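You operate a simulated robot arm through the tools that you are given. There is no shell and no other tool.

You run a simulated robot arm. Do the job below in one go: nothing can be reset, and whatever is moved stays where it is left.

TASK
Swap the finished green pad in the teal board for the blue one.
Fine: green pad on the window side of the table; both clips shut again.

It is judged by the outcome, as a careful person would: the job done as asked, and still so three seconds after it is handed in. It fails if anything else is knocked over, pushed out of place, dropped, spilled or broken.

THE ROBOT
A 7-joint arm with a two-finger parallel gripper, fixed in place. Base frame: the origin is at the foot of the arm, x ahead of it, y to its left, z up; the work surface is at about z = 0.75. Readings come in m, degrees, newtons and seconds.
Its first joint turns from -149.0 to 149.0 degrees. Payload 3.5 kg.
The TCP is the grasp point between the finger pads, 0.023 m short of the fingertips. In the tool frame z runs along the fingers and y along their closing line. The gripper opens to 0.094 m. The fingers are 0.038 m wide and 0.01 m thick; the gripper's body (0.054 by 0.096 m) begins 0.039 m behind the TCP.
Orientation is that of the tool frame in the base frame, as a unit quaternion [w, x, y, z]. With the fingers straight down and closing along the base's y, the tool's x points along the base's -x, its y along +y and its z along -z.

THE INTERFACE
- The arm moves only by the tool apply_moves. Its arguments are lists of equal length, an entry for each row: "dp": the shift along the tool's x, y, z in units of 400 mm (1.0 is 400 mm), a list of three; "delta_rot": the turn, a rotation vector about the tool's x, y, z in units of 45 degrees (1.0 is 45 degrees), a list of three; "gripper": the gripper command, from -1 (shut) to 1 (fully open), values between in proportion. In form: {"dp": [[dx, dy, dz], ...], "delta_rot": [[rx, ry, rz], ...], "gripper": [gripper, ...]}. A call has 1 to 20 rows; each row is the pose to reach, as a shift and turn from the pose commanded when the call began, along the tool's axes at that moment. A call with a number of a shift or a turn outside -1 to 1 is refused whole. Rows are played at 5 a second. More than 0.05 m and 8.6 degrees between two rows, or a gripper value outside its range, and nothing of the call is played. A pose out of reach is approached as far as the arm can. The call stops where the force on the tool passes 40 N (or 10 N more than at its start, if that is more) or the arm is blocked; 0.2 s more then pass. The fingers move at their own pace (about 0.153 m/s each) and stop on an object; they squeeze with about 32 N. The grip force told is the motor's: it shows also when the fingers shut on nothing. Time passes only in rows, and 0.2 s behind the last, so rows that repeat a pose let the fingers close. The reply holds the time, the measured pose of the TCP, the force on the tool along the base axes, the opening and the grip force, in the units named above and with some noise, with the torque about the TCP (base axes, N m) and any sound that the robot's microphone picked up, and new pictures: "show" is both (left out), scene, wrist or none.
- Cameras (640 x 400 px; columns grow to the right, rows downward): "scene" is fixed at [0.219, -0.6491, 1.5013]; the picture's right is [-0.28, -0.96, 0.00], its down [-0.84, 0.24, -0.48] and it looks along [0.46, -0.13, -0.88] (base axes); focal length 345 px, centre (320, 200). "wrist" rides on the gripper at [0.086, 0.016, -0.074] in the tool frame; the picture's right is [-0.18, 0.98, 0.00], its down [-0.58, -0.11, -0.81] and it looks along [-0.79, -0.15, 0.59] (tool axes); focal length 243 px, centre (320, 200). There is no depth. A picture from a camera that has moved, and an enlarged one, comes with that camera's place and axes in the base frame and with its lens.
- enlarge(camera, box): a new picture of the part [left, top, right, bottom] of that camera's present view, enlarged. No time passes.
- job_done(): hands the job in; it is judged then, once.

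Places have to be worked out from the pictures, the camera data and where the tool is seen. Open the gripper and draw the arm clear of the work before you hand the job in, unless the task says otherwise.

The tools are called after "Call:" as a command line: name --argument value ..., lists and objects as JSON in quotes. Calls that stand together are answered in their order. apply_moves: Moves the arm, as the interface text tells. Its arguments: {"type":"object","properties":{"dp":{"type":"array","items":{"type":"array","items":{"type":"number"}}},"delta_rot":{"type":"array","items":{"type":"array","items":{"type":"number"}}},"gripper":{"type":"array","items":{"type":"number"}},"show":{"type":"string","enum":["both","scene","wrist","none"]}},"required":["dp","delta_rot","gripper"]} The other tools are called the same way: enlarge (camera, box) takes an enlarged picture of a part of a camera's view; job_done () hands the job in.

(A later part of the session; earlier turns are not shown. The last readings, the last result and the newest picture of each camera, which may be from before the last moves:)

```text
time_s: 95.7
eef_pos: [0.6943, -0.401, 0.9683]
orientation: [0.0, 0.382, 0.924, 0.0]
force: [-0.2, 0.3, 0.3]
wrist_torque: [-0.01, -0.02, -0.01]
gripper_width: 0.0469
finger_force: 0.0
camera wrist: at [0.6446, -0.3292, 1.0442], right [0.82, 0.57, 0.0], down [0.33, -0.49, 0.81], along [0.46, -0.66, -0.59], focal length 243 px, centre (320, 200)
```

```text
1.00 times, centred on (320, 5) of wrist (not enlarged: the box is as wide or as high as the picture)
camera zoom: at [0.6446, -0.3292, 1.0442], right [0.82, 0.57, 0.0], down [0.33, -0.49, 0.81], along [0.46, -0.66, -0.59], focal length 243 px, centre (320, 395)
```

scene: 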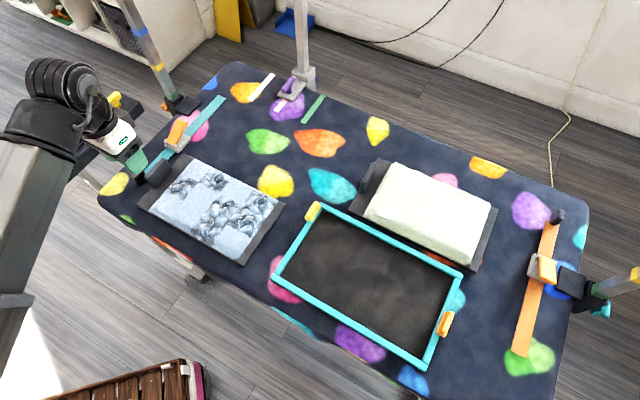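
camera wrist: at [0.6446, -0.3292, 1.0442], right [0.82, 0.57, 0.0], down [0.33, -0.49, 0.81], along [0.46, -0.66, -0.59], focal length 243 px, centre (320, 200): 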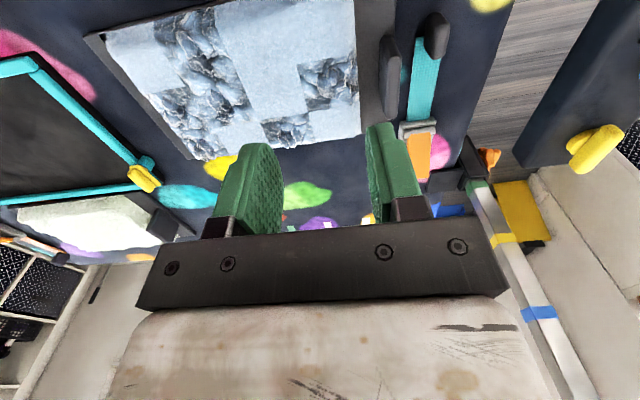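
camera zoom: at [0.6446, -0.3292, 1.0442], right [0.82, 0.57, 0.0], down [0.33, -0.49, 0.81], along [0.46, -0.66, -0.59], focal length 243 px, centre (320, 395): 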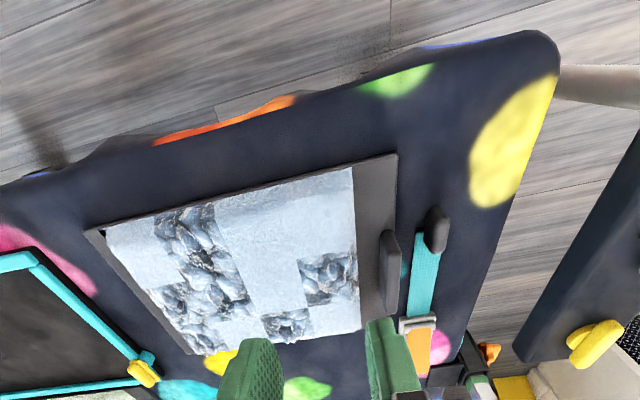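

I see the blue tab clearly, plus the teal strip with its dark end cap just left of it. I enlarge for measurements.

Call:
enlarge --camera "wrist" --box '[300, 10, 460, 110]'

```text
4.00 times, centred on (380, 60) of wrist
camera zoom: at [0.6446, -0.3292, 1.0442], right [0.82, 0.57, 0.0], down [0.33, -0.49, 0.81], along [0.46, -0.66, -0.59], focal length 970 px, centre (80, 760)
```

zoom: 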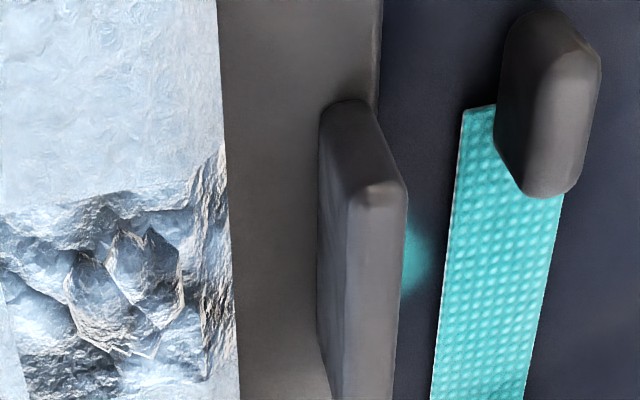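

Blue tab: s≈−0.272, d≈0.802–0.867, top z≈0.804; the strip's end cap sits just left of it at d≲0.827. I'll grip the tab's far half (TCP d≈0.847) with a 30 mm opening to stay clear of the cap; first hover at z≈0.86.

Call:
apply_moves --dp '[[-0.02, 0.02, 0.01], [-0.06, 0.05, 0.03], [-0.1, 0.09, 0.06], [-0.14, 0.125, 0.1], [-0.17, 0.15, 0.15], [-0.181, 0.1615, 0.2], [-0.181, 0.1615, 0.24], [-0.181, 0.1615, 0.27], [-0.181, 0.1615, 0.27]]' --delta_rot '[[0, 0, 0], [0, 0, 0], [0, 0, 0], [0, 0, 0], [0, 0, 0], [0, 0, 0], [0, 0, 0], [0, 0, 0], [0, 0, 0]]' --gripper '[-0.36, -0.36, -0.36, -0.36, -0.36, -0.36, -0.36, -0.36, -0.36]' --show "both"

Call:
enlarge --camera "wrist" --box '[220, 30, 460, 180]'

```text
time_s: 97.7
eef_pos: [0.7911, -0.4085, 0.8611]
orientation: [0.0, 0.382, 0.924, 0.0]
force: [-0.1, 0.0, 0.0]
wrist_torque: [0.03, 0.01, 0.01]
gripper_width: 0.0302
finger_force: 0.1
camera wrist: at [0.741, -0.3354, 0.9356], right [0.82, 0.57, 0.0], down [0.33, -0.49, 0.81], along [0.46, -0.66, -0.59], focal length 243 px, centre (320, 200)
```

scene: 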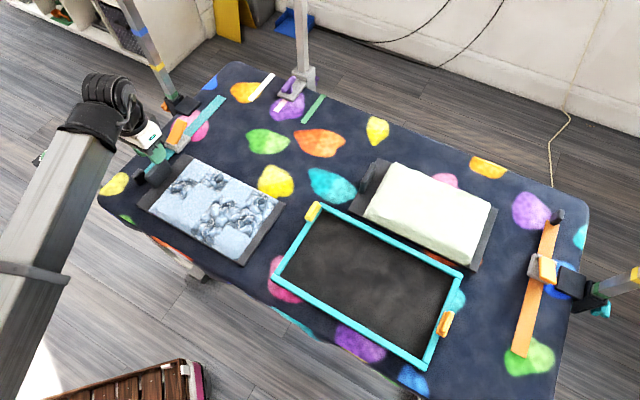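
wrist: 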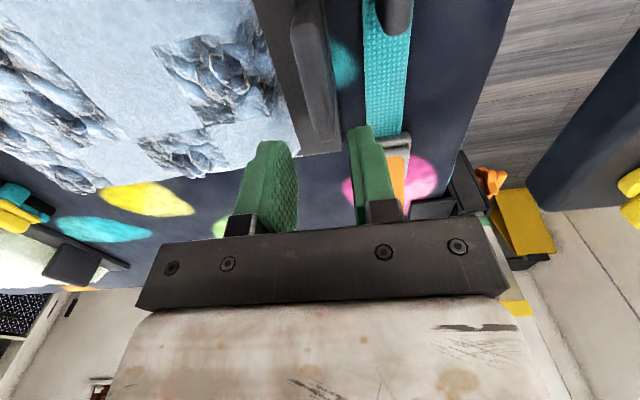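

```text
2.67 times, centred on (340, 105) of wrist
camera zoom: at [0.741, -0.3354, 0.9356], right [0.82, 0.57, 0.0], down [0.33, -0.49, 0.81], along [0.46, -0.66, -0.59], focal length 647 px, centre (267, 453)
```

zoom: 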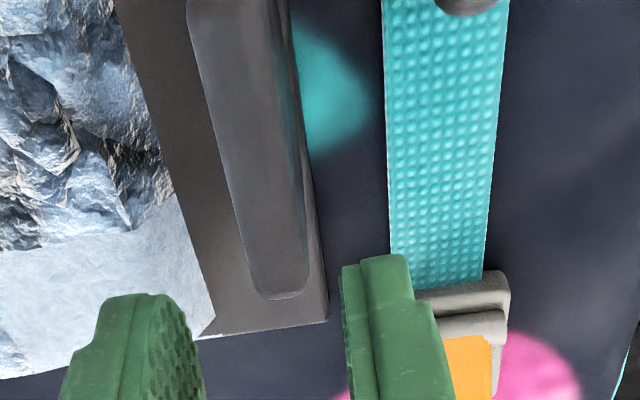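

The tab is centred between the fingers (s≈−0.2705) and the slider clamp is beyond finger range. I descend to z≈0.7965 and then close.

Call:
apply_moves --dp '[[0, 0, 0.03], [0, 0, 0.07], [0, 0, 0.105], [0, 0, 0.135], [0, 0, 0.15], [0, 0, 0.1615], [0, 0, 0.1615]]' --delta_rot '[[0, 0, 0], [0, 0, 0], [0, 0, 0], [0, 0, 0], [0, 0, 0], [0, 0, 0], [0, 0, 0]]' --gripper '[-0.36, -0.36, -0.36, -0.36, -0.36, -0.36, -0.36]' --show "wrist"

Call:
enlarge --camera "wrist" --box '[200, 60, 440, 210]'

```text
time_s: 99.3
eef_pos: [0.7913, -0.4079, 0.7962]
orientation: [0.0, 0.383, 0.924, -0.001]
force: [-0.3, 0.5, -0.5]
wrist_torque: [0.03, 0.05, 0.02]
gripper_width: 0.0301
finger_force: 0.1
camera wrist: at [0.7418, -0.3355, 0.8712], right [0.82, 0.57, 0.0], down [0.33, -0.49, 0.81], along [0.46, -0.66, -0.59], focal length 243 px, centre (320, 200)
```

wrist: 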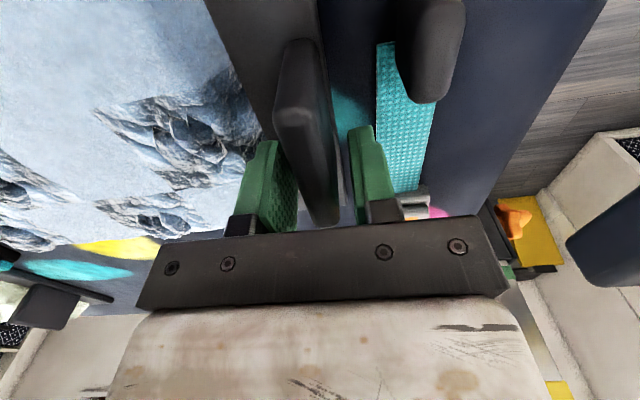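

```text
2.67 times, centred on (320, 135) of wrist
camera zoom: at [0.7418, -0.3355, 0.8712], right [0.82, 0.57, 0.0], down [0.33, -0.49, 0.81], along [0.46, -0.66, -0.59], focal length 647 px, centre (320, 373)
```

zoom: 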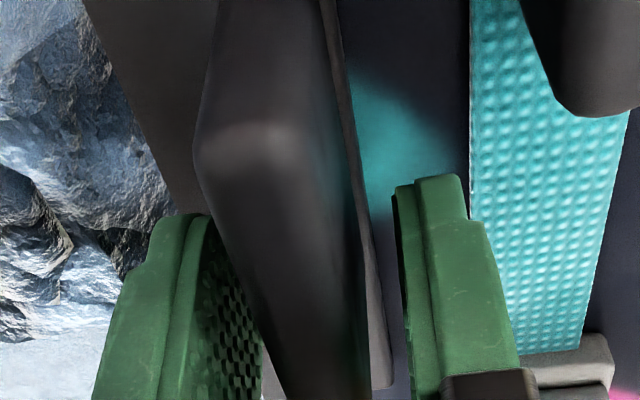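

No contact and the tab is between the pads. I close and lift the blue pad 3 cm.

Call:
apply_moves --dp '[[0, 0, 0], [0, 0, 0], [0, 0, 0], [0, 0, 0], [0, 0, -0.01], [0, 0, -0.025], [0, 0, -0.04], [0, 0, -0.055], [0, 0, -0.07], [0, 0, -0.075], [0, 0, -0.075]]' --delta_rot '[[0, 0, 0], [0, 0, 0], [0, 0, 0], [0, 0, 0], [0, 0, 0], [0, 0, 0], [0, 0, 0], [0, 0, 0], [0, 0, 0], [0, 0, 0], [0, 0, 0]]' --gripper '[-0.7, -1, -1, -1, -1, -1, -1, -1, -1, -1, -1]' --show "both"

```text
time_s: 101.7
eef_pos: [0.7894, -0.4076, 0.8266]
orientation: [0.001, 0.383, 0.924, 0.0]
force: [0.8, 0.6, -2.2]
wrist_torque: [0.19, -0.2, -0.01]
gripper_width: 0.014
finger_force: 32.0
camera wrist: at [0.7404, -0.3353, 0.9016], right [0.82, 0.57, 0.0], down [0.33, -0.49, 0.81], along [0.46, -0.66, -0.59], focal length 243 px, centre (320, 200)
```

scene: 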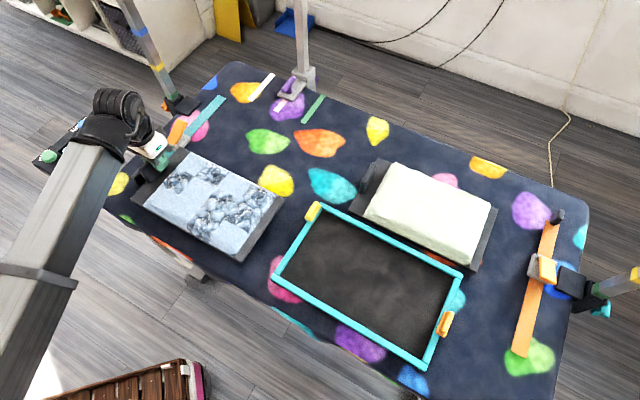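
wrist: 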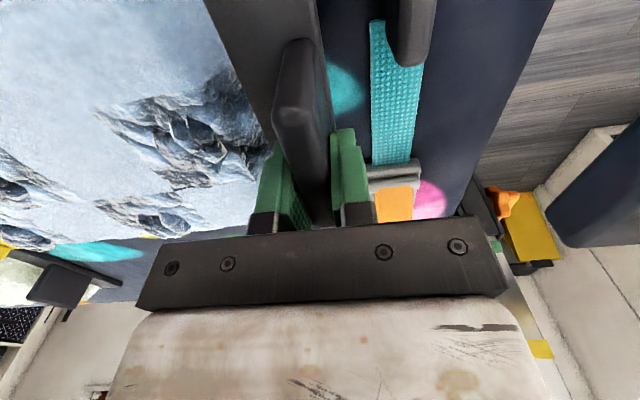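

Blue pad is up, level. I raise it and carry it along the table until it hovers above the empty frame, turned ~1.3° to match the board.

Call:
apply_moves --dp '[[0, 0, -0.04], [0, 0, -0.1], [0, 0, -0.16], [0, 0, -0.2], [0, -0.02, -0.2075], [-0.003, -0.07, -0.2075], [-0.007, -0.14, -0.2075], [-0.012, -0.21, -0.2075], [-0.016, -0.28, -0.2075], [-0.021, -0.35, -0.2075], [-0.025, -0.42, -0.2075], [-0.029, -0.5, -0.2075], [-0.034, -0.58, -0.2075], [-0.039, -0.66, -0.2075], [-0.044, -0.74, -0.2075], [-0.049, -0.82, -0.2075], [-0.054, -0.9, -0.2075], [-0.058, -0.98, -0.2075], [-0.06, -1.0, -0.2075], [-0.06, -1.0, -0.2075]]' --delta_rot '[[0, 0, 0], [0, 0, 0], [0, 0, 0], [0, 0, 0], [0, 0, 0], [0, 0, 0.005], [0, 0, 0.01], [0, 0, 0.015], [0, 0, 0.02], [0, 0, 0.028], [0, 0, 0.028], [0, 0, 0.028], [0, 0, 0.028], [0, 0, 0.028], [0, 0, 0.028], [0, 0, 0.028], [0, 0, 0.028], [0, 0, 0.028], [0, 0, 0.028], [0, 0, 0.028]]' --gripper '[-1, -1, -1, -1, -1, -1, -1, -1, -1, -1, -1, -1, -1, -1, -1, -1, -1, -1, -1, -1]' --show "both"

```text
time_s: 105.9
eef_pos: [0.5251, -0.7079, 0.9097]
orientation: [0.0, 0.393, 0.92, 0.0]
force: [-0.1, 0.7, -1.6]
wrist_torque: [0.18, -0.22, 0.04]
gripper_width: 0.0141
finger_force: 31.8
camera wrist: at [0.4758, -0.6351, 0.9845], right [0.84, 0.55, 0.0], down [0.32, -0.5, 0.81], along [0.44, -0.67, -0.59], focal length 243 px, centre (320, 200)
```

scene: 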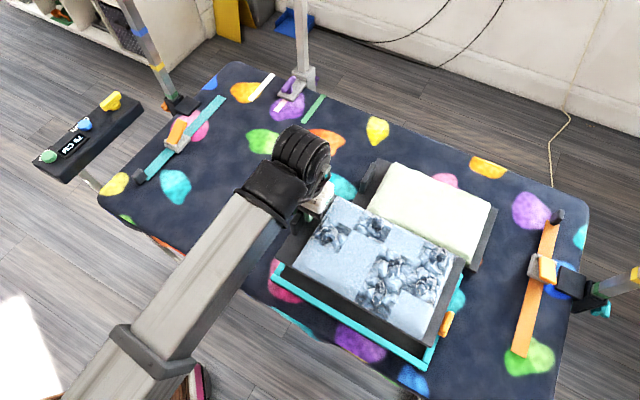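
wrist: 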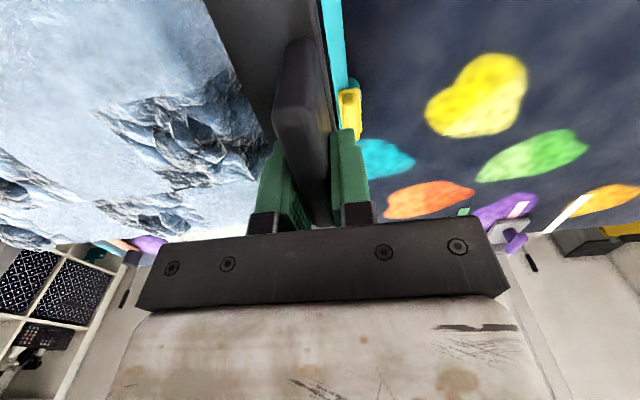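

I need 13 mm more toward +s. I correct that and lower to just above the rim (plate bottom ≈9 mm over it) to check the fit.

Call:
apply_moves --dp '[[0, -0.01, 0.01], [0.002, -0.02, 0.04], [0.004, -0.033, 0.08], [0.004, -0.033, 0.12], [0.004, -0.033, 0.16], [0.004, -0.033, 0.18], [0.004, -0.033, 0.187], [0.004, -0.033, 0.187]]' --delta_rot '[[0, 0, 0], [0, 0, 0], [0, 0, 0], [0, 0, 0], [0, 0, 0], [0, 0, 0], [0, 0, 0], [0, 0, 0]]' --gripper '[-1, -1, -1, -1, -1, -1, -1, -1]' --show "both"

Call:
enlarge --camera "scene" --box '[260, 195, 480, 390]'

Call:
enlarge --camera "wrist" --box '[0, 0, 640, 10]'

Call:
enlarge --camera "wrist" --box '[200, 0, 440, 150]'

```text
time_s: 107.7
eef_pos: [0.5135, -0.7148, 0.8338]
orientation: [0.0, 0.391, 0.92, 0.0]
force: [-0.3, 0.5, -1.6]
wrist_torque: [0.2, -0.26, 0.01]
gripper_width: 0.0138
finger_force: 32.1
camera wrist: at [0.4667, -0.6423, 0.9094], right [0.84, 0.55, 0.0], down [0.32, -0.5, 0.81], along [0.44, -0.67, -0.59], focal length 243 px, centre (320, 200)
```

scene: 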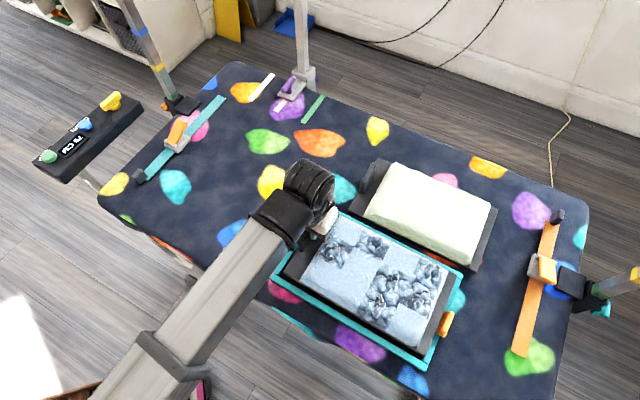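
wrist: 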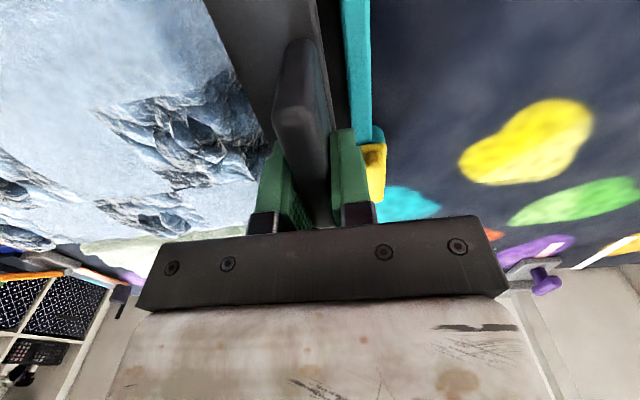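

```text
2.05 times, centred on (370, 292) of scene
camera zoom: at [0.219, -0.6491, 1.5013], right [-0.28, -0.96, 0.0], down [-0.84, 0.24, -0.48], along [0.46, -0.13, -0.88], focal length 708 px, centre (217, 10)
```

zoom: 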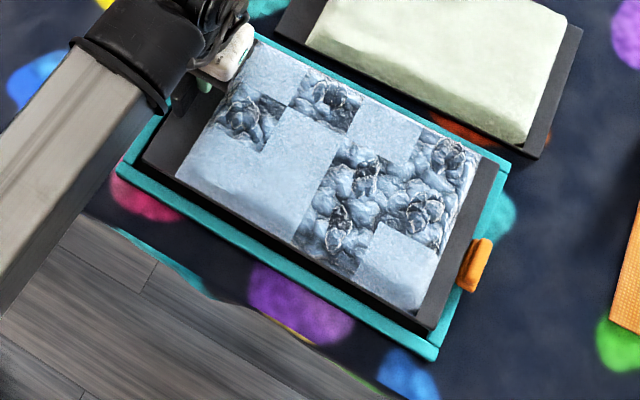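

```text
1.00 times, centred on (320, 5) of wrist (not enlarged: the box is as wide or as high as the picture)
camera zoom: at [0.4667, -0.6423, 0.9094], right [0.84, 0.55, 0.0], down [0.32, -0.5, 0.81], along [0.44, -0.67, -0.59], focal length 243 px, centre (320, 395)
```

zoom: 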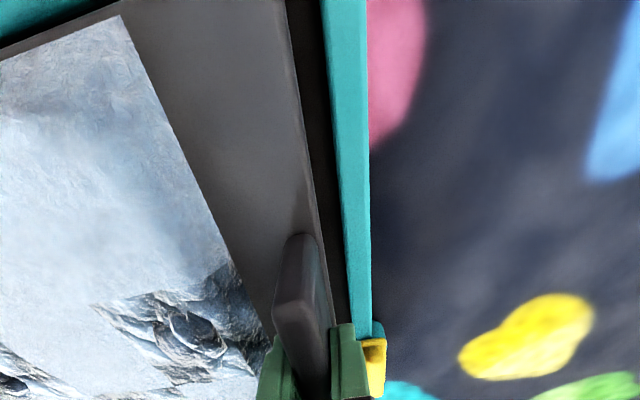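

```text
2.67 times, centred on (320, 75) of wrist
camera zoom: at [0.4667, -0.6423, 0.9094], right [0.84, 0.55, 0.0], down [0.32, -0.5, 0.81], along [0.44, -0.67, -0.59], focal length 647 px, centre (320, 533)
```

zoom: 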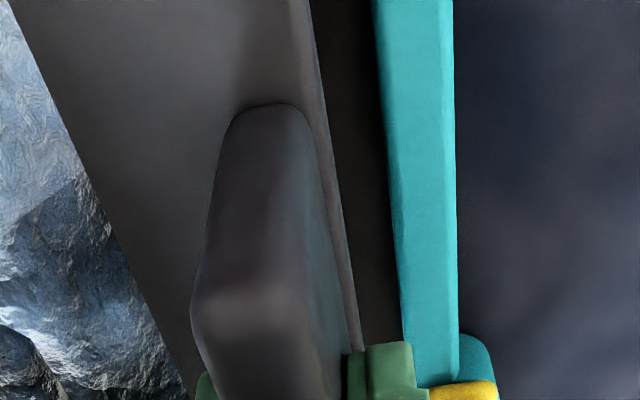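

The plate's outline sits inside the frame's inner edges in both views (gaps ≈9 mm left, ≈4 mm near). I lower it gently into the frame.

Call:
apply_moves --dp '[[0, 0, 0.01], [0, 0, 0.02], [0, 0, 0.028], [0, 0, 0.036], [0, 0, 0.044], [0, 0, 0.05], [0, 0, 0.055], [0, 0, 0.059], [0, 0, 0.059]]' --delta_rot '[[0, 0, 0], [0, 0, 0], [0, 0, 0], [0, 0, 0], [0, 0, 0], [0, 0, 0], [0, 0, 0], [0, 0, 0], [0, 0, 0]]' --gripper '[-1, -1, -1, -1, -1, -1, -1, -1, -1]' --show "both"

Call:
enlarge --camera "scene" --box '[260, 195, 480, 390]'

```text
time_s: 109.7
eef_pos: [0.5141, -0.7163, 0.8109]
orientation: [0.0, 0.392, 0.92, -0.001]
force: [0.1, -0.7, -2.0]
wrist_torque: [0.22, -0.23, -0.04]
gripper_width: 0.0136
finger_force: 32.0
camera wrist: at [0.4658, -0.6422, 0.8859], right [0.84, 0.55, 0.0], down [0.32, -0.5, 0.81], along [0.44, -0.67, -0.59], focal length 243 px, centre (320, 200)
```

scene: 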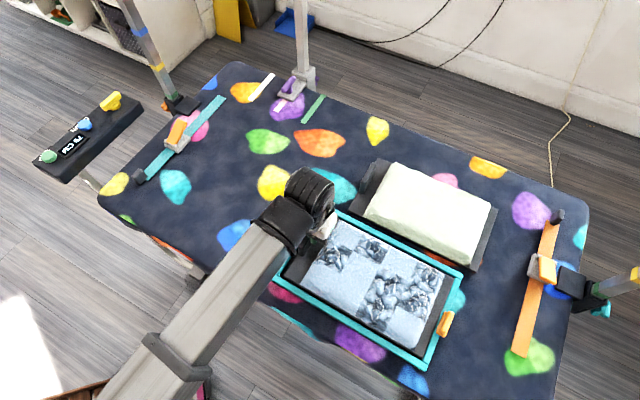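
wrist: 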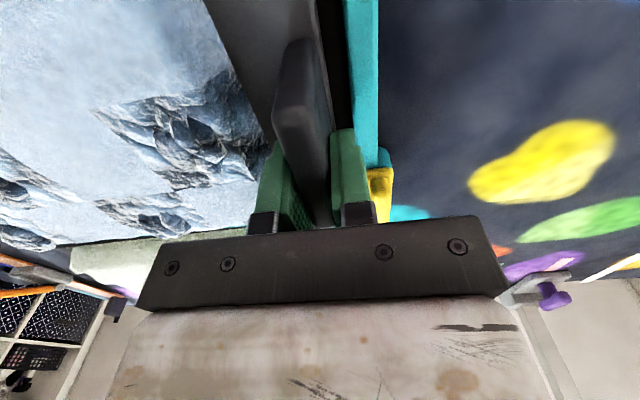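

```text
2.05 times, centred on (370, 292) of scene
camera zoom: at [0.219, -0.6491, 1.5013], right [-0.28, -0.96, 0.0], down [-0.84, 0.24, -0.48], along [0.46, -0.13, -0.88], focal length 708 px, centre (217, 10)
```

zoom: 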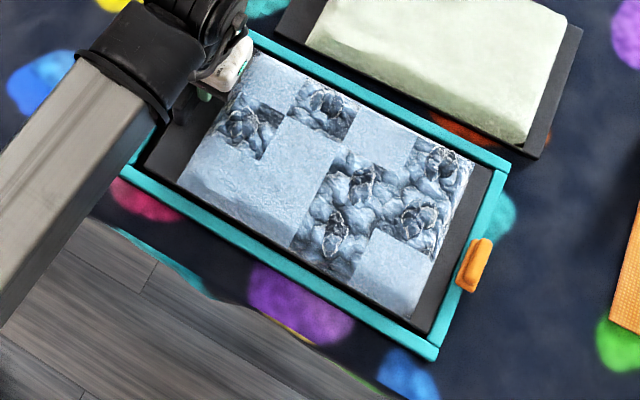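

It has entered the frame with no contact force. A few more millimetres down until it rests.

Call:
apply_moves --dp '[[0, 0, 0.0025], [0, 0, 0.005], [0, 0, 0.0075], [0, 0, 0.0095], [0, 0, 0.0095]]' --delta_rot '[[0, 0, 0], [0, 0, 0], [0, 0, 0], [0, 0, 0], [0, 0, 0]]' --gripper '[-1, -1, -1, -1, -1]' --show "none"

```text
time_s: 110.9
eef_pos: [0.5142, -0.7149, 0.8082]
orientation: [0.0, 0.393, 0.92, 0.001]
force: [0.4, 1.7, 14.6]
wrist_torque: [0.43, 0.51, -0.12]
gripper_width: 0.0139
finger_force: 32.0
```

Resting on the frame's floor at z≈0.808, as predicted. I ease off, open and lift clear.

Call:
apply_moves --dp '[[0, 0, -0.002], [0, 0, -0.002], [0, 0, -0.002], [0, 0, -0.002], [0, 0, -0.02], [0, 0, -0.06], [0, 0, -0.12], [0, 0, -0.2], [0, 0, -0.28], [0, 0, -0.3], [0, 0, -0.3]]' --delta_rot '[[0, 0, 0], [0, 0, 0], [0, 0, 0], [0, 0, 0], [0, 0, 0], [0, 0, 0], [0, 0, 0], [0, 0, 0], [0, 0, 0], [0, 0, 0], [0, 0, 0]]' --gripper '[-1, -0.36, -0.36, -0.36, -0.36, -0.36, -0.36, -0.36, -0.36, -0.36, -0.36]' --show "both"

Call:
enlarge --camera "scene" --box '[260, 195, 480, 390]'

Call:
enlarge --camera "wrist" --box '[0, 0, 640, 10]'

```text
time_s: 113.3
eef_pos: [0.514, -0.7148, 0.9273]
orientation: [0.0, 0.392, 0.92, -0.001]
force: [0.2, 0.9, 0.5]
wrist_torque: [0.0, 0.0, 0.0]
gripper_width: 0.0301
finger_force: 0.0
camera wrist: at [0.4661, -0.6419, 1.0024], right [0.84, 0.55, 0.0], down [0.32, -0.5, 0.81], along [0.44, -0.67, -0.59], focal length 243 px, centre (320, 200)
```

scene: 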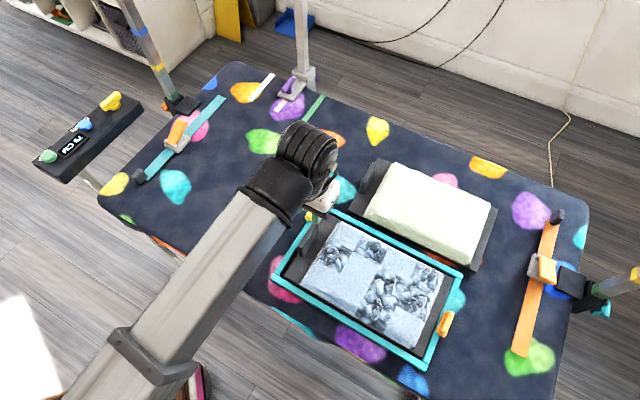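
wrist: 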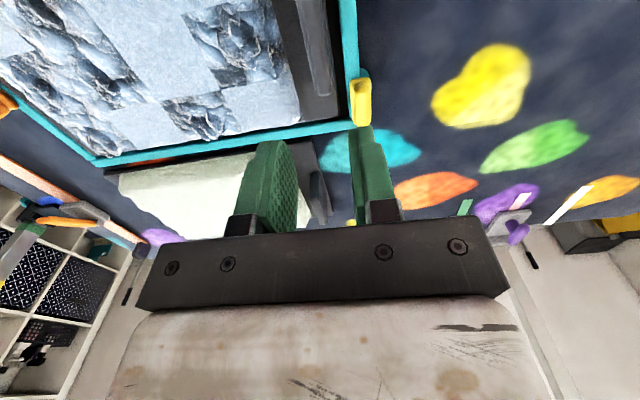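

```text
2.05 times, centred on (370, 292) of scene
camera zoom: at [0.219, -0.6491, 1.5013], right [-0.28, -0.96, 0.0], down [-0.84, 0.24, -0.48], along [0.46, -0.13, -0.88], focal length 708 px, centre (217, 10)
```

zoom: 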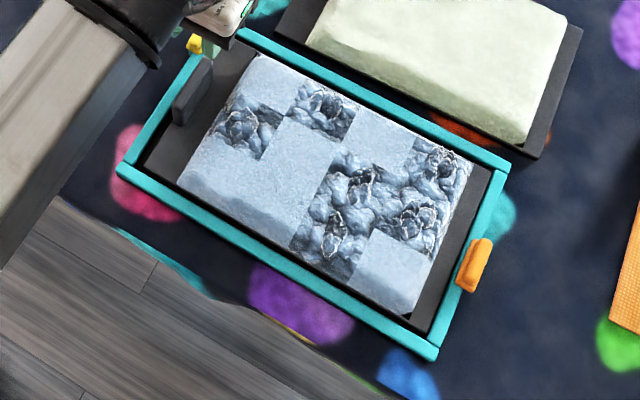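

```text
1.00 times, centred on (320, 5) of wrist (not enlarged: the box is as wide or as high as the picture)
camera zoom: at [0.4661, -0.6419, 1.0024], right [0.84, 0.55, 0.0], down [0.32, -0.5, 0.81], along [0.44, -0.67, -0.59], focal length 243 px, centre (320, 395)
```

zoom: 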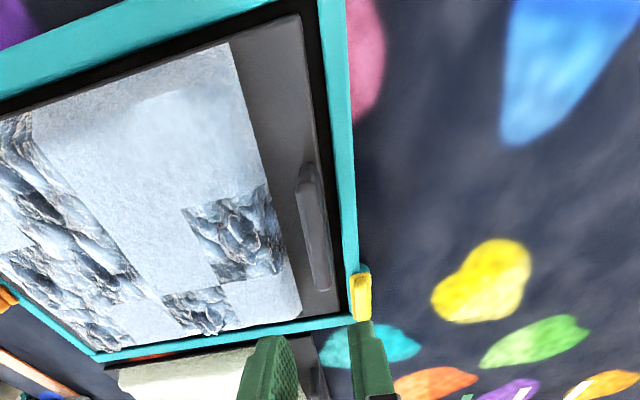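

The blue pad is seated with even gaps. Now to the yellow clip: I square the yaw and hover above it (pivot ≈ s 0.1125, d 0.914) to check before gripping.

Call:
apply_moves --dp '[[-0.02, 0.015, 0.01], [-0.05, 0.035, 0.03], [-0.08, 0.055, 0.06], [-0.105, 0.07, 0.1], [-0.114, 0.074, 0.13], [-0.114, 0.074, 0.155], [-0.114, 0.074, 0.1675], [-0.114, 0.074, 0.1675]]' --delta_rot '[[0, 0, 0], [0, 0, -0.01], [0, 0, -0.02], [0, 0, -0.027], [0, 0, -0.027], [0, 0, -0.027], [0, 0, -0.027], [0, 0, -0.027]]' --gripper '[-0.2, -0.2, -0.2, -0.2, -0.2, -0.2, -0.2, -0.2]' --show "wrist"

Call:
enlarge --camera "wrist" --box '[220, 50, 420, 175]'

```text
time_s: 115.1
eef_pos: [0.5656, -0.7272, 0.8592]
orientation: [-0.001, 0.383, 0.924, 0.0]
force: [-0.1, -0.1, 0.2]
wrist_torque: [0.01, 0.02, -0.02]
gripper_width: 0.0377
finger_force: 0.1
camera wrist: at [0.5172, -0.6552, 0.9345], right [0.83, 0.56, 0.0], down [0.33, -0.49, 0.81], along [0.46, -0.67, -0.59], focal length 243 px, centre (320, 200)
```

wrist: 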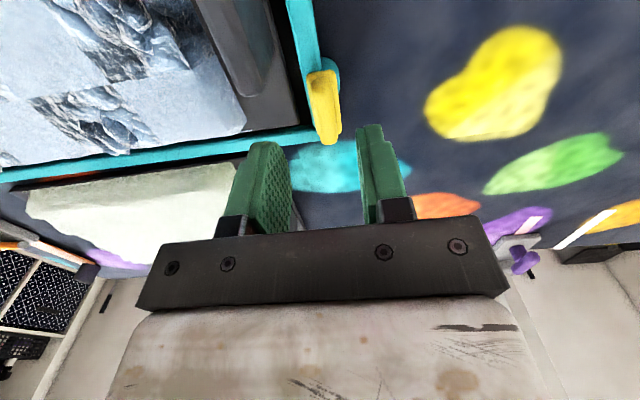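

```text
3.20 times, centred on (320, 112) of wrist
camera zoom: at [0.5172, -0.6552, 0.9345], right [0.83, 0.56, 0.0], down [0.33, -0.49, 0.81], along [0.46, -0.67, -0.59], focal length 776 px, centre (320, 480)
```

zoom: 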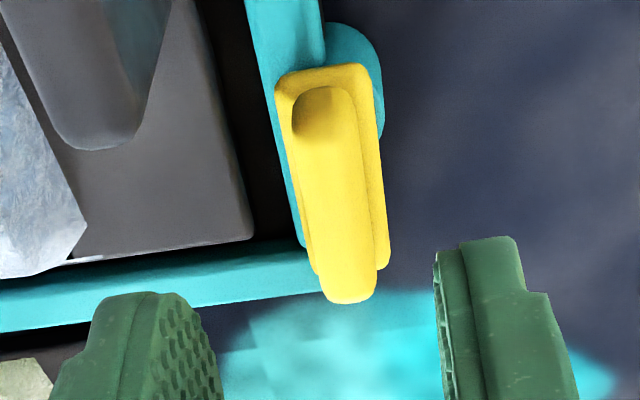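

Pivot reads s≈0.111, d≈0.911. I nudge 3 mm toward −s, match the 1.5° yaw, and descend to z≈0.805 around the clip.

Call:
apply_moves --dp '[[-0.001, 0.004, 0.02], [-0.001, 0.007, 0.05], [-0.001, 0.007, 0.08], [-0.001, 0.007, 0.105], [-0.001, 0.007, 0.12], [-0.001, 0.007, 0.1355], [-0.001, 0.007, 0.1355]]' --delta_rot '[[0, 0, 0.015], [0, 0, 0.035], [0, 0, 0.035], [0, 0, 0.035], [0, 0, 0.035], [0, 0, 0.035], [0, 0, 0.035]]' --gripper '[-0.2, -0.2, -0.2, -0.2, -0.2, -0.2, -0.2]' --show "wrist"

Call:
enlarge --camera "wrist" --box '[200, 60, 440, 210]'

```text
time_s: 116.7
eef_pos: [0.5679, -0.7262, 0.8054]
orientation: [0.0, 0.396, 0.918, 0.0]
force: [-0.2, -0.7, 0.0]
wrist_torque: [-0.02, -0.01, 0.01]
gripper_width: 0.0376
finger_force: 0.0
camera wrist: at [0.521, -0.6526, 0.881], right [0.84, 0.54, 0.0], down [0.32, -0.5, 0.81], along [0.44, -0.68, -0.59], focal length 243 px, centre (320, 200)
```

wrist: 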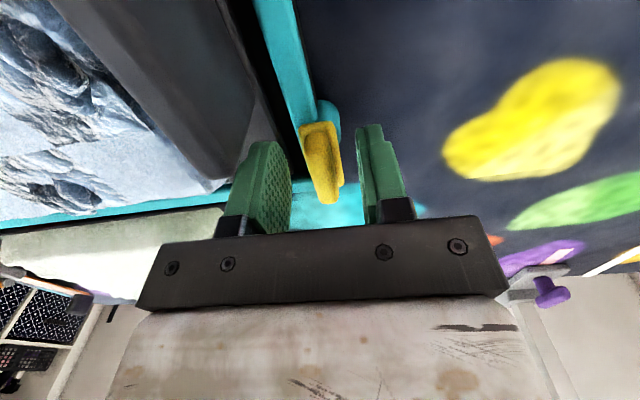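

```text
2.67 times, centred on (320, 135) of wrist
camera zoom: at [0.521, -0.6526, 0.881], right [0.84, 0.54, 0.0], down [0.32, -0.5, 0.81], along [0.44, -0.68, -0.59], focal length 647 px, centre (320, 373)
```

zoom: 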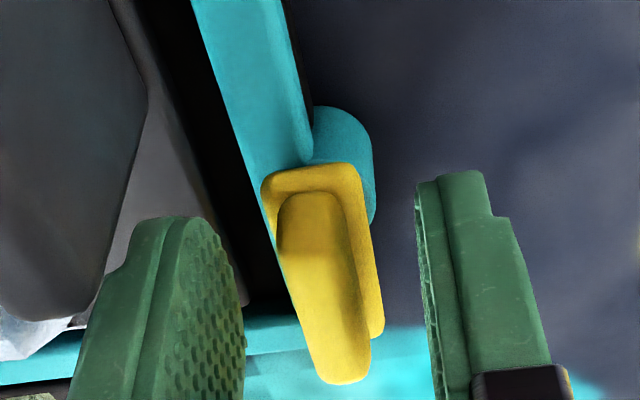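

Well centred, no contact. I close on the clip.

Call:
apply_moves --dp '[[0, 0, 0], [0, 0, 0], [0, 0, 0], [0, 0, 0]]' --delta_rot '[[0, 0, 0], [0, 0, 0], [0, 0, 0], [0, 0, 0]]' --gripper '[-0.6, -1, -1, -1]' --show "wrist"

```text
time_s: 117.7
eef_pos: [0.5674, -0.7262, 0.8061]
orientation: [0.0, 0.395, 0.919, 0.0]
force: [-2.8, -1.4, -0.1]
wrist_torque: [-0.06, 0.0, 0.02]
gripper_width: 0.0128
finger_force: 32.1
camera wrist: at [0.5208, -0.6527, 0.881], right [0.84, 0.54, 0.0], down [0.32, -0.5, 0.81], along [0.44, -0.68, -0.59], focal length 243 px, centre (320, 200)
```

wrist: 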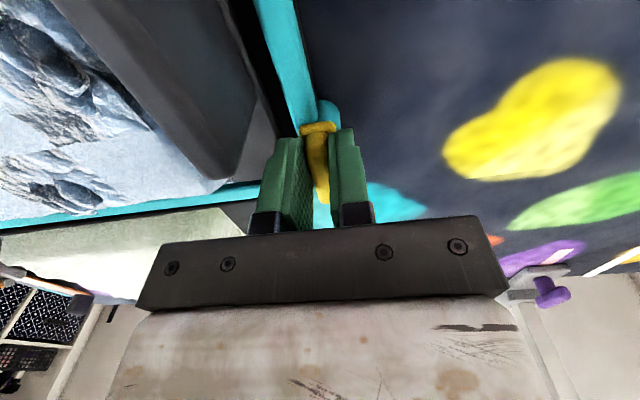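

It holds the ridge. I swing it back toward the plate about the pivot, first 45°.

Call:
apply_moves --dp '[[0.0001, -0.0005, 0], [0.0002, -0.001, 0], [0.0004, -0.0016, 0], [0.0006, -0.0021, 0], [0.0008, -0.0026, 0], [0.001, -0.003, 0], [0.0012, -0.0035, 0], [0.0014, -0.004, 0], [0.0017, -0.0044, 0], [0.0019, -0.0048, 0], [0.0022, -0.0053, 0], [0.0022, -0.0053, 0]]' --delta_rot '[[0, 0, 0.09], [0, 0, 0.18], [0, 0, 0.27], [0, 0, 0.36], [0, 0, 0.45], [0, 0, 0.54], [0, 0, 0.63], [0, 0, 0.72], [0, 0, 0.81], [0, 0, 0.9], [0, 0, 1.0], [0, 0, 1.0]]' --gripper '[-1, -1, -1, -1, -1, -1, -1, -1, -1, -1, -1, -1]' --show "both"

Call:
enlarge --camera "scene" --box '[260, 195, 480, 390]'

```text
time_s: 120.3
eef_pos: [0.5681, -0.7272, 0.8051]
orientation: [0.001, 0.717, 0.697, 0.001]
force: [14.7, 3.1, 3.5]
wrist_torque: [0.01, -0.2, -0.01]
gripper_width: 0.0123
finger_force: 31.9
camera wrist: at [0.5872, -0.6419, 0.881], right [0.98, -0.21, 0.0], down [-0.13, -0.58, 0.81], along [-0.17, -0.79, -0.59], focal length 243 px, centre (320, 200)
```

scene: 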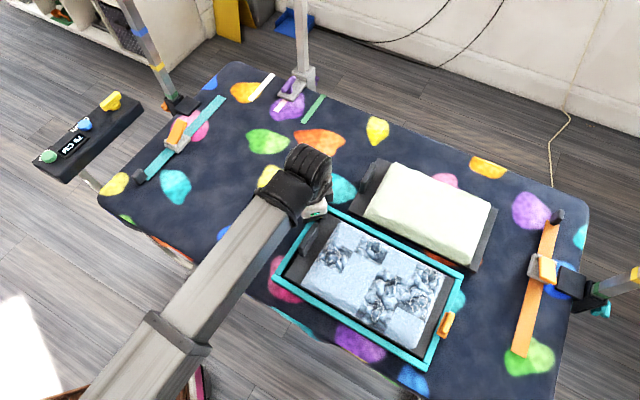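
wrist: 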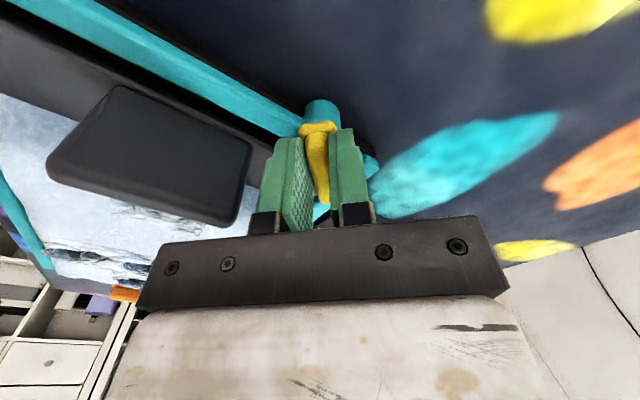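

```text
2.05 times, centred on (370, 292) of scene
camera zoom: at [0.219, -0.6491, 1.5013], right [-0.28, -0.96, 0.0], down [-0.84, 0.24, -0.48], along [0.46, -0.13, -0.88], focal length 708 px, centre (217, 10)
```

zoom: 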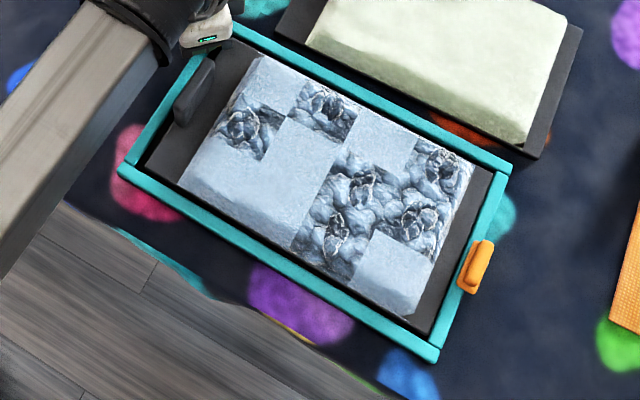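

Board barely moved, and the side load acts in the direction I want to push it back anyway. I turn the remaining 45°.

Call:
apply_moves --dp '[[0.0001, -0.0005, 0], [0.0002, -0.001, 0], [0.0004, -0.0016, 0], [0.0006, -0.0021, 0], [0.0008, -0.0026, 0], [0.001, -0.003, 0], [0.0012, -0.0035, 0], [0.0014, -0.004, 0], [0.0017, -0.0044, 0], [0.0019, -0.0048, 0], [0.0022, -0.0053, 0], [0.0022, -0.0053, 0]]' --delta_rot '[[0, 0, 0.09], [0, 0, 0.18], [0, 0, 0.27], [0, 0, 0.36], [0, 0, 0.45], [0, 0, 0.54], [0, 0, 0.63], [0, 0, 0.72], [0, 0, 0.81], [0, 0, 0.9], [0, 0, 1.0], [0, 0, 1.0]]' --gripper '[-1, -1, -1, -1, -1, -1, -1, -1, -1, -1, -1, -1]' --show "both"

Call:
enlarge --camera "scene" --box '[260, 195, 480, 390]'

Call:
enlarge --camera "wrist" --box '[200, 60, 440, 210]'

```text
time_s: 122.9
eef_pos: [0.5639, -0.7254, 0.8059]
orientation: [0.0, 0.93, 0.369, 0.0]
force: [2.8, -0.7, -0.4]
wrist_torque: [0.14, -0.16, 0.64]
gripper_width: 0.0128
finger_force: 32.6
camera wrist: at [0.6388, -0.6787, 0.8809], right [0.54, -0.84, 0.0], down [-0.5, -0.32, 0.81], along [-0.68, -0.44, -0.59], focal length 243 px, centre (320, 200)
```

scene: 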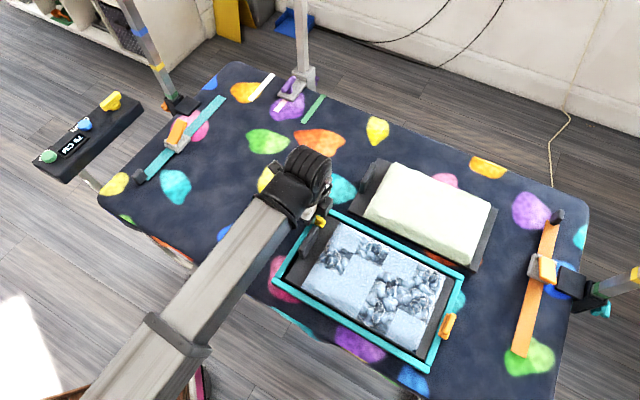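
wrist: 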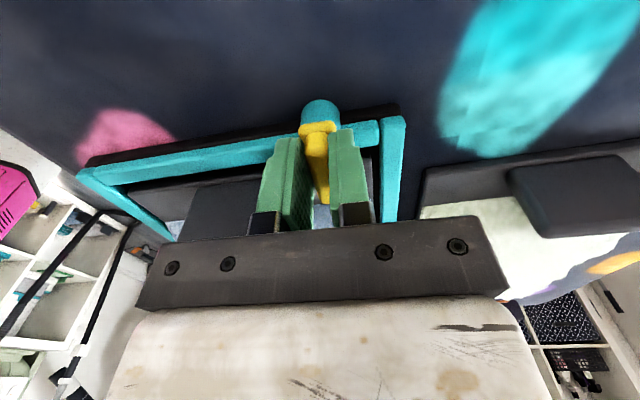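

```text
2.05 times, centred on (370, 292) of scene
camera zoom: at [0.219, -0.6491, 1.5013], right [-0.28, -0.96, 0.0], down [-0.84, 0.24, -0.48], along [0.46, -0.13, -0.88], focal length 708 px, centre (217, 10)
```

zoom: 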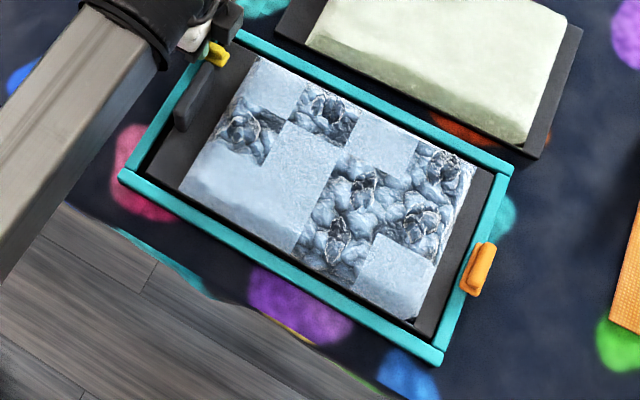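

```text
2.67 times, centred on (320, 135) of wrist
camera zoom: at [0.6388, -0.6787, 0.8809], right [0.54, -0.84, 0.0], down [-0.5, -0.32, 0.81], along [-0.68, -0.44, -0.59], focal length 647 px, centre (320, 373)
```

zoom: 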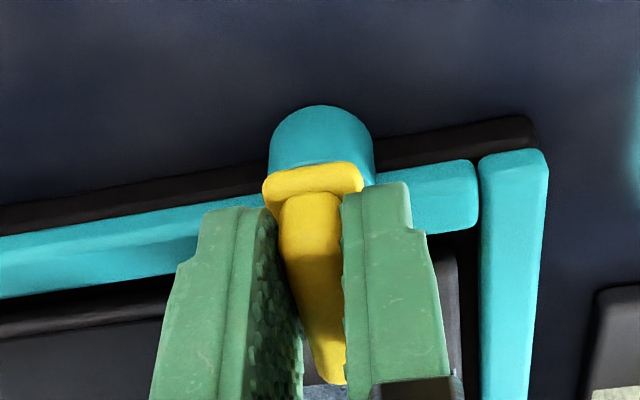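

The yellow clip is shut again, and the board has come partly back; by the scene picture it still needs about +6 mm in s and −9 mm in d. While I hold this clip I drag this end of the board back by that amount, slowly.

Call:
apply_moves --dp '[[-0.003, -0.005, 0], [-0.006, -0.01, 0], [-0.009, -0.015, 0], [-0.012, -0.02, 0], [-0.014, -0.0235, 0], [-0.014, -0.0235, 0]]' --delta_rot '[[0, 0, -0.006], [0, 0, -0.012], [0, 0, -0.018], [0, 0, -0.024], [0, 0, -0.03], [0, 0, -0.03]]' --gripper '[-1, -1, -1, -1, -1, -1]' --show "none"

Call:
enlarge --camera "scene" --box '[260, 195, 480, 390]'

```text
time_s: 124.3
eef_pos: [0.5553, -0.722, 0.806]
orientation: [0.001, 0.925, 0.381, 0.0]
force: [13.2, 2.2, 3.6]
wrist_torque: [-0.16, -0.04, 0.31]
gripper_width: 0.0127
finger_force: 31.6
```

```text
2.05 times, centred on (370, 292) of scene
camera zoom: at [0.219, -0.6491, 1.5013], right [-0.28, -0.96, 0.0], down [-0.84, 0.24, -0.48], along [0.46, -0.13, -0.88], focal length 708 px, centre (217, 10)
```

zoom: 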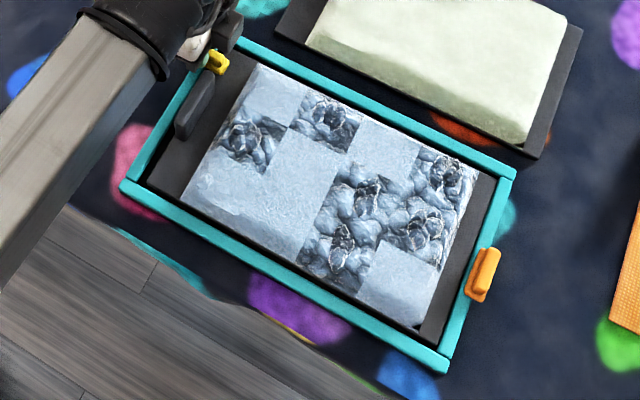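

The left end is essentially back; only the right end needs ~6 mm toward the robot, which I'll do with the orange clip. I release the yellow clip with a small opening and lift.

Call:
apply_moves --dp '[[0, 0, 0], [0, 0, 0], [0, 0, -0.02], [0, 0, -0.06], [0, 0, -0.12], [0, 0, -0.2], [0, 0, -0.28], [0, 0, -0.34], [0, 0, -0.35], [0, 0, -0.35]]' --delta_rot '[[0, 0, 0], [0, 0, 0], [0, 0, 0], [0, 0, 0], [0, 0, 0], [0, 0, 0], [0, 0, 0], [0, 0, 0], [0, 0, 0], [0, 0, 0]]' --gripper '[-0.49, -0.49, -0.49, -0.49, -0.49, -0.49, -0.2, -0.2, -0.2, -0.2]' --show "both"

Call:
enlarge --camera "scene" --box '[260, 195, 480, 390]'

Call:
enlarge --camera "wrist" --box '[240, 40, 400, 140]'

```text
time_s: 126.5
eef_pos: [0.5549, -0.7229, 0.9451]
orientation: [0.0, 0.924, 0.381, 0.0]
force: [0.3, 0.3, -0.7]
wrist_torque: [0.04, -0.02, 0.02]
gripper_width: 0.0375
finger_force: 0.1
camera wrist: at [0.6288, -0.6746, 1.0204], right [0.56, -0.83, 0.0], down [-0.49, -0.33, 0.81], along [-0.67, -0.45, -0.59], focal length 243 px, centre (320, 200)
```

scene: 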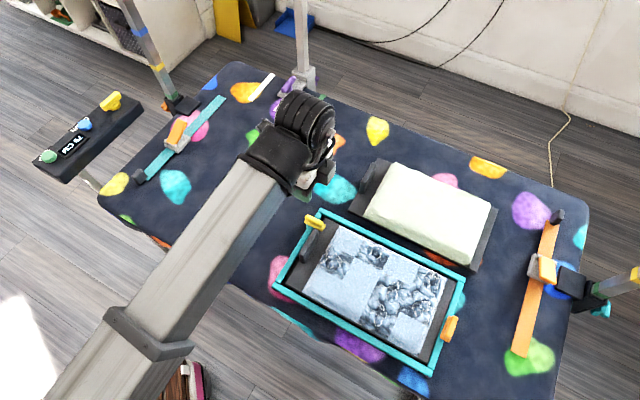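
wrist: 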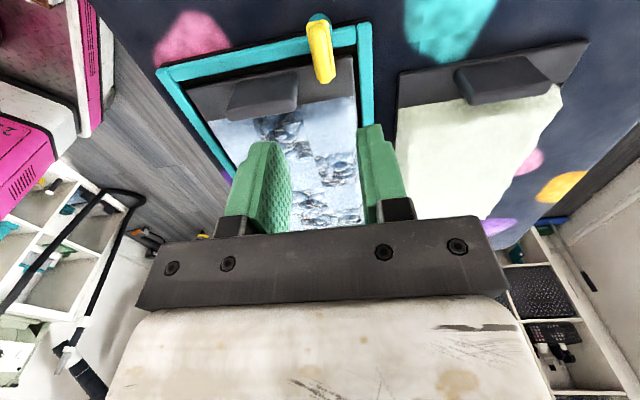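

```text
2.05 times, centred on (370, 292) of scene
camera zoom: at [0.219, -0.6491, 1.5013], right [-0.28, -0.96, 0.0], down [-0.84, 0.24, -0.48], along [0.46, -0.13, -0.88], focal length 708 px, centre (217, 10)
```

zoom: 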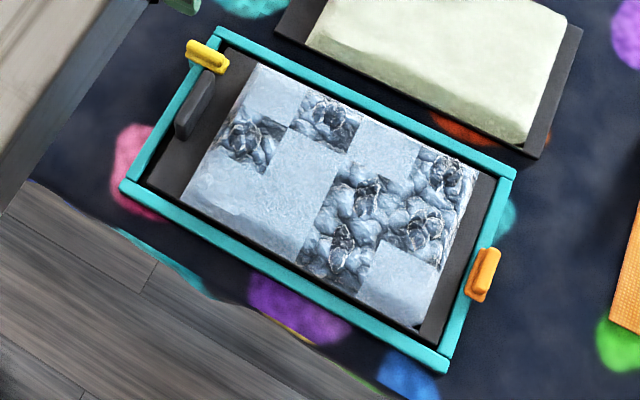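

```text
4.00 times, centred on (320, 90) of wrist
camera zoom: at [0.6288, -0.6746, 1.0204], right [0.56, -0.83, 0.0], down [-0.49, -0.33, 0.81], along [-0.67, -0.45, -0.59], focal length 970 px, centre (320, 640)
```

zoom: 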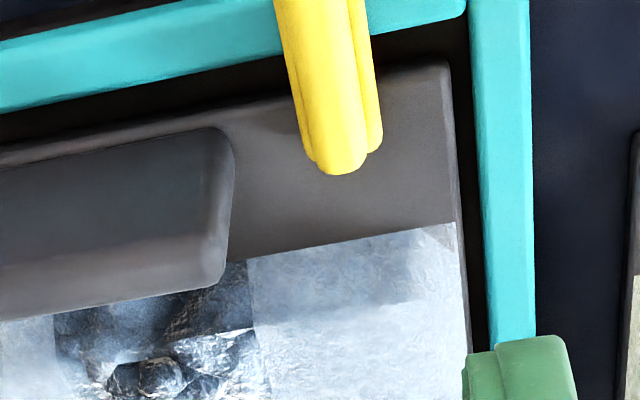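

The yellow clip is shut over the blue pad's plate, just as it was at the start. I now turn back to the other heading while moving over to the orange clip.

Call:
apply_moves --dp '[[-0.02, -0.008, 0], [-0.06, -0.022, 0], [-0.11, -0.04, 0], [-0.16, -0.06, 0], [-0.21, -0.08, 0], [-0.26, -0.1, 0], [-0.31, -0.118, 0], [-0.36, -0.137, 0], [-0.4, -0.15, 0], [-0.41, -0.154, 0]]' --delta_rot '[[0, 0, -0.05], [0, 0, -0.15], [0, 0, -0.27], [0, 0, -0.39], [0, 0, -0.51], [0, 0, -0.63], [0, 0, -0.75], [0, 0, -0.87], [0, 0, -0.96], [0, 0, -1.0]]' --gripper '[-0.2, -0.2, -0.2, -0.2, -0.2, -0.2, -0.2, -0.2, -0.2, -0.2]' --show "none"

Call:
apply_moves --dp '[[-0.008, -0.02, 0], [-0.027, -0.06, 0], [-0.05, -0.11, 0], [-0.073, -0.16, 0], [-0.096, -0.21, 0], [-0.118, -0.26, 0], [-0.14, -0.31, 0], [-0.162, -0.36, 0], [-0.178, -0.395, 0], [-0.182, -0.401, 0], [-0.182, -0.401, 0]]' --delta_rot '[[0, 0, -0.05], [0, 0, -0.15], [0, 0, -0.27], [0, 0, -0.39], [0, 0, -0.51], [0, 0, -0.63], [0, 0, -0.75], [0, 0, -0.87], [0, 0, -0.96], [0, 0, -1.0], [0, 0, -1.0]]' --gripper '[-0.2, -0.2, -0.2, -0.2, -0.2, -0.2, -0.2, -0.2, -0.2, -0.2, -0.2]' --show "both"

Call:
enlarge --camera "wrist" --box '[240, 0, 400, 100]'

```text
time_s: 128.7
eef_pos: [0.3958, -0.794, 0.9455]
orientation: [0.0, 0.707, 0.707, 0.0]
force: [-0.1, 0.4, -0.7]
wrist_torque: [-0.01, -0.01, 0.04]
gripper_width: 0.0374
finger_force: 0.0
```

```text
time_s: 131.1
eef_pos: [0.2348, -0.8667, 0.945]
orientation: [0.0, 0.384, 0.923, 0.0]
force: [0.3, -0.3, 0.4]
wrist_torque: [-0.02, 0.01, 0.0]
gripper_width: 0.0374
finger_force: 0.0
camera wrist: at [0.185, -0.7948, 1.0205], right [0.83, 0.56, 0.0], down [0.33, -0.49, 0.81], along [0.45, -0.67, -0.59], focal length 243 px, centre (320, 200)
```

scene: 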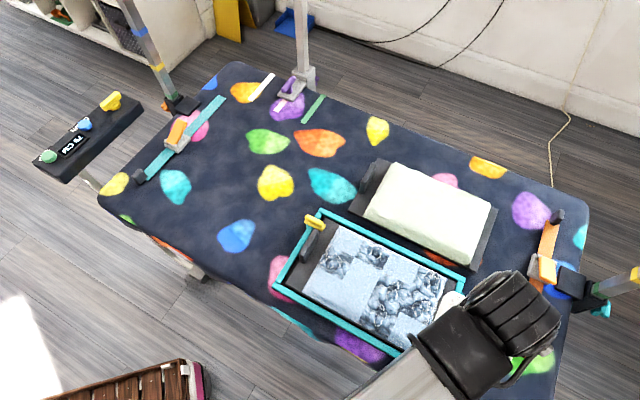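
wrist: 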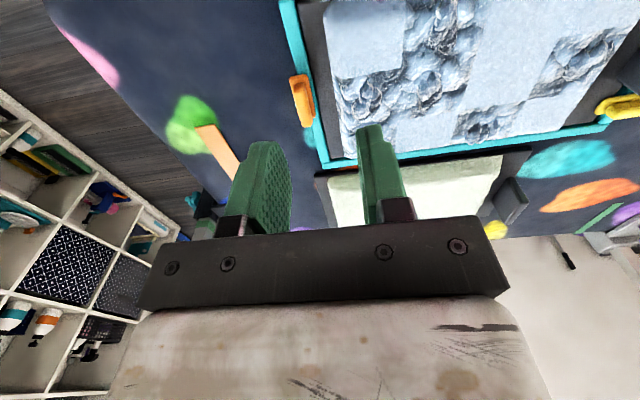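

```text
4.00 times, centred on (320, 50) of wrist
camera zoom: at [0.185, -0.7948, 1.0205], right [0.83, 0.56, 0.0], down [0.33, -0.49, 0.81], along [0.45, -0.67, -0.59], focal length 970 px, centre (320, 800)
```

zoom: 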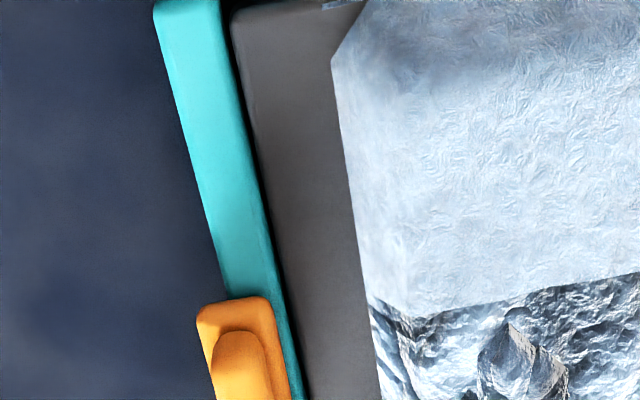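

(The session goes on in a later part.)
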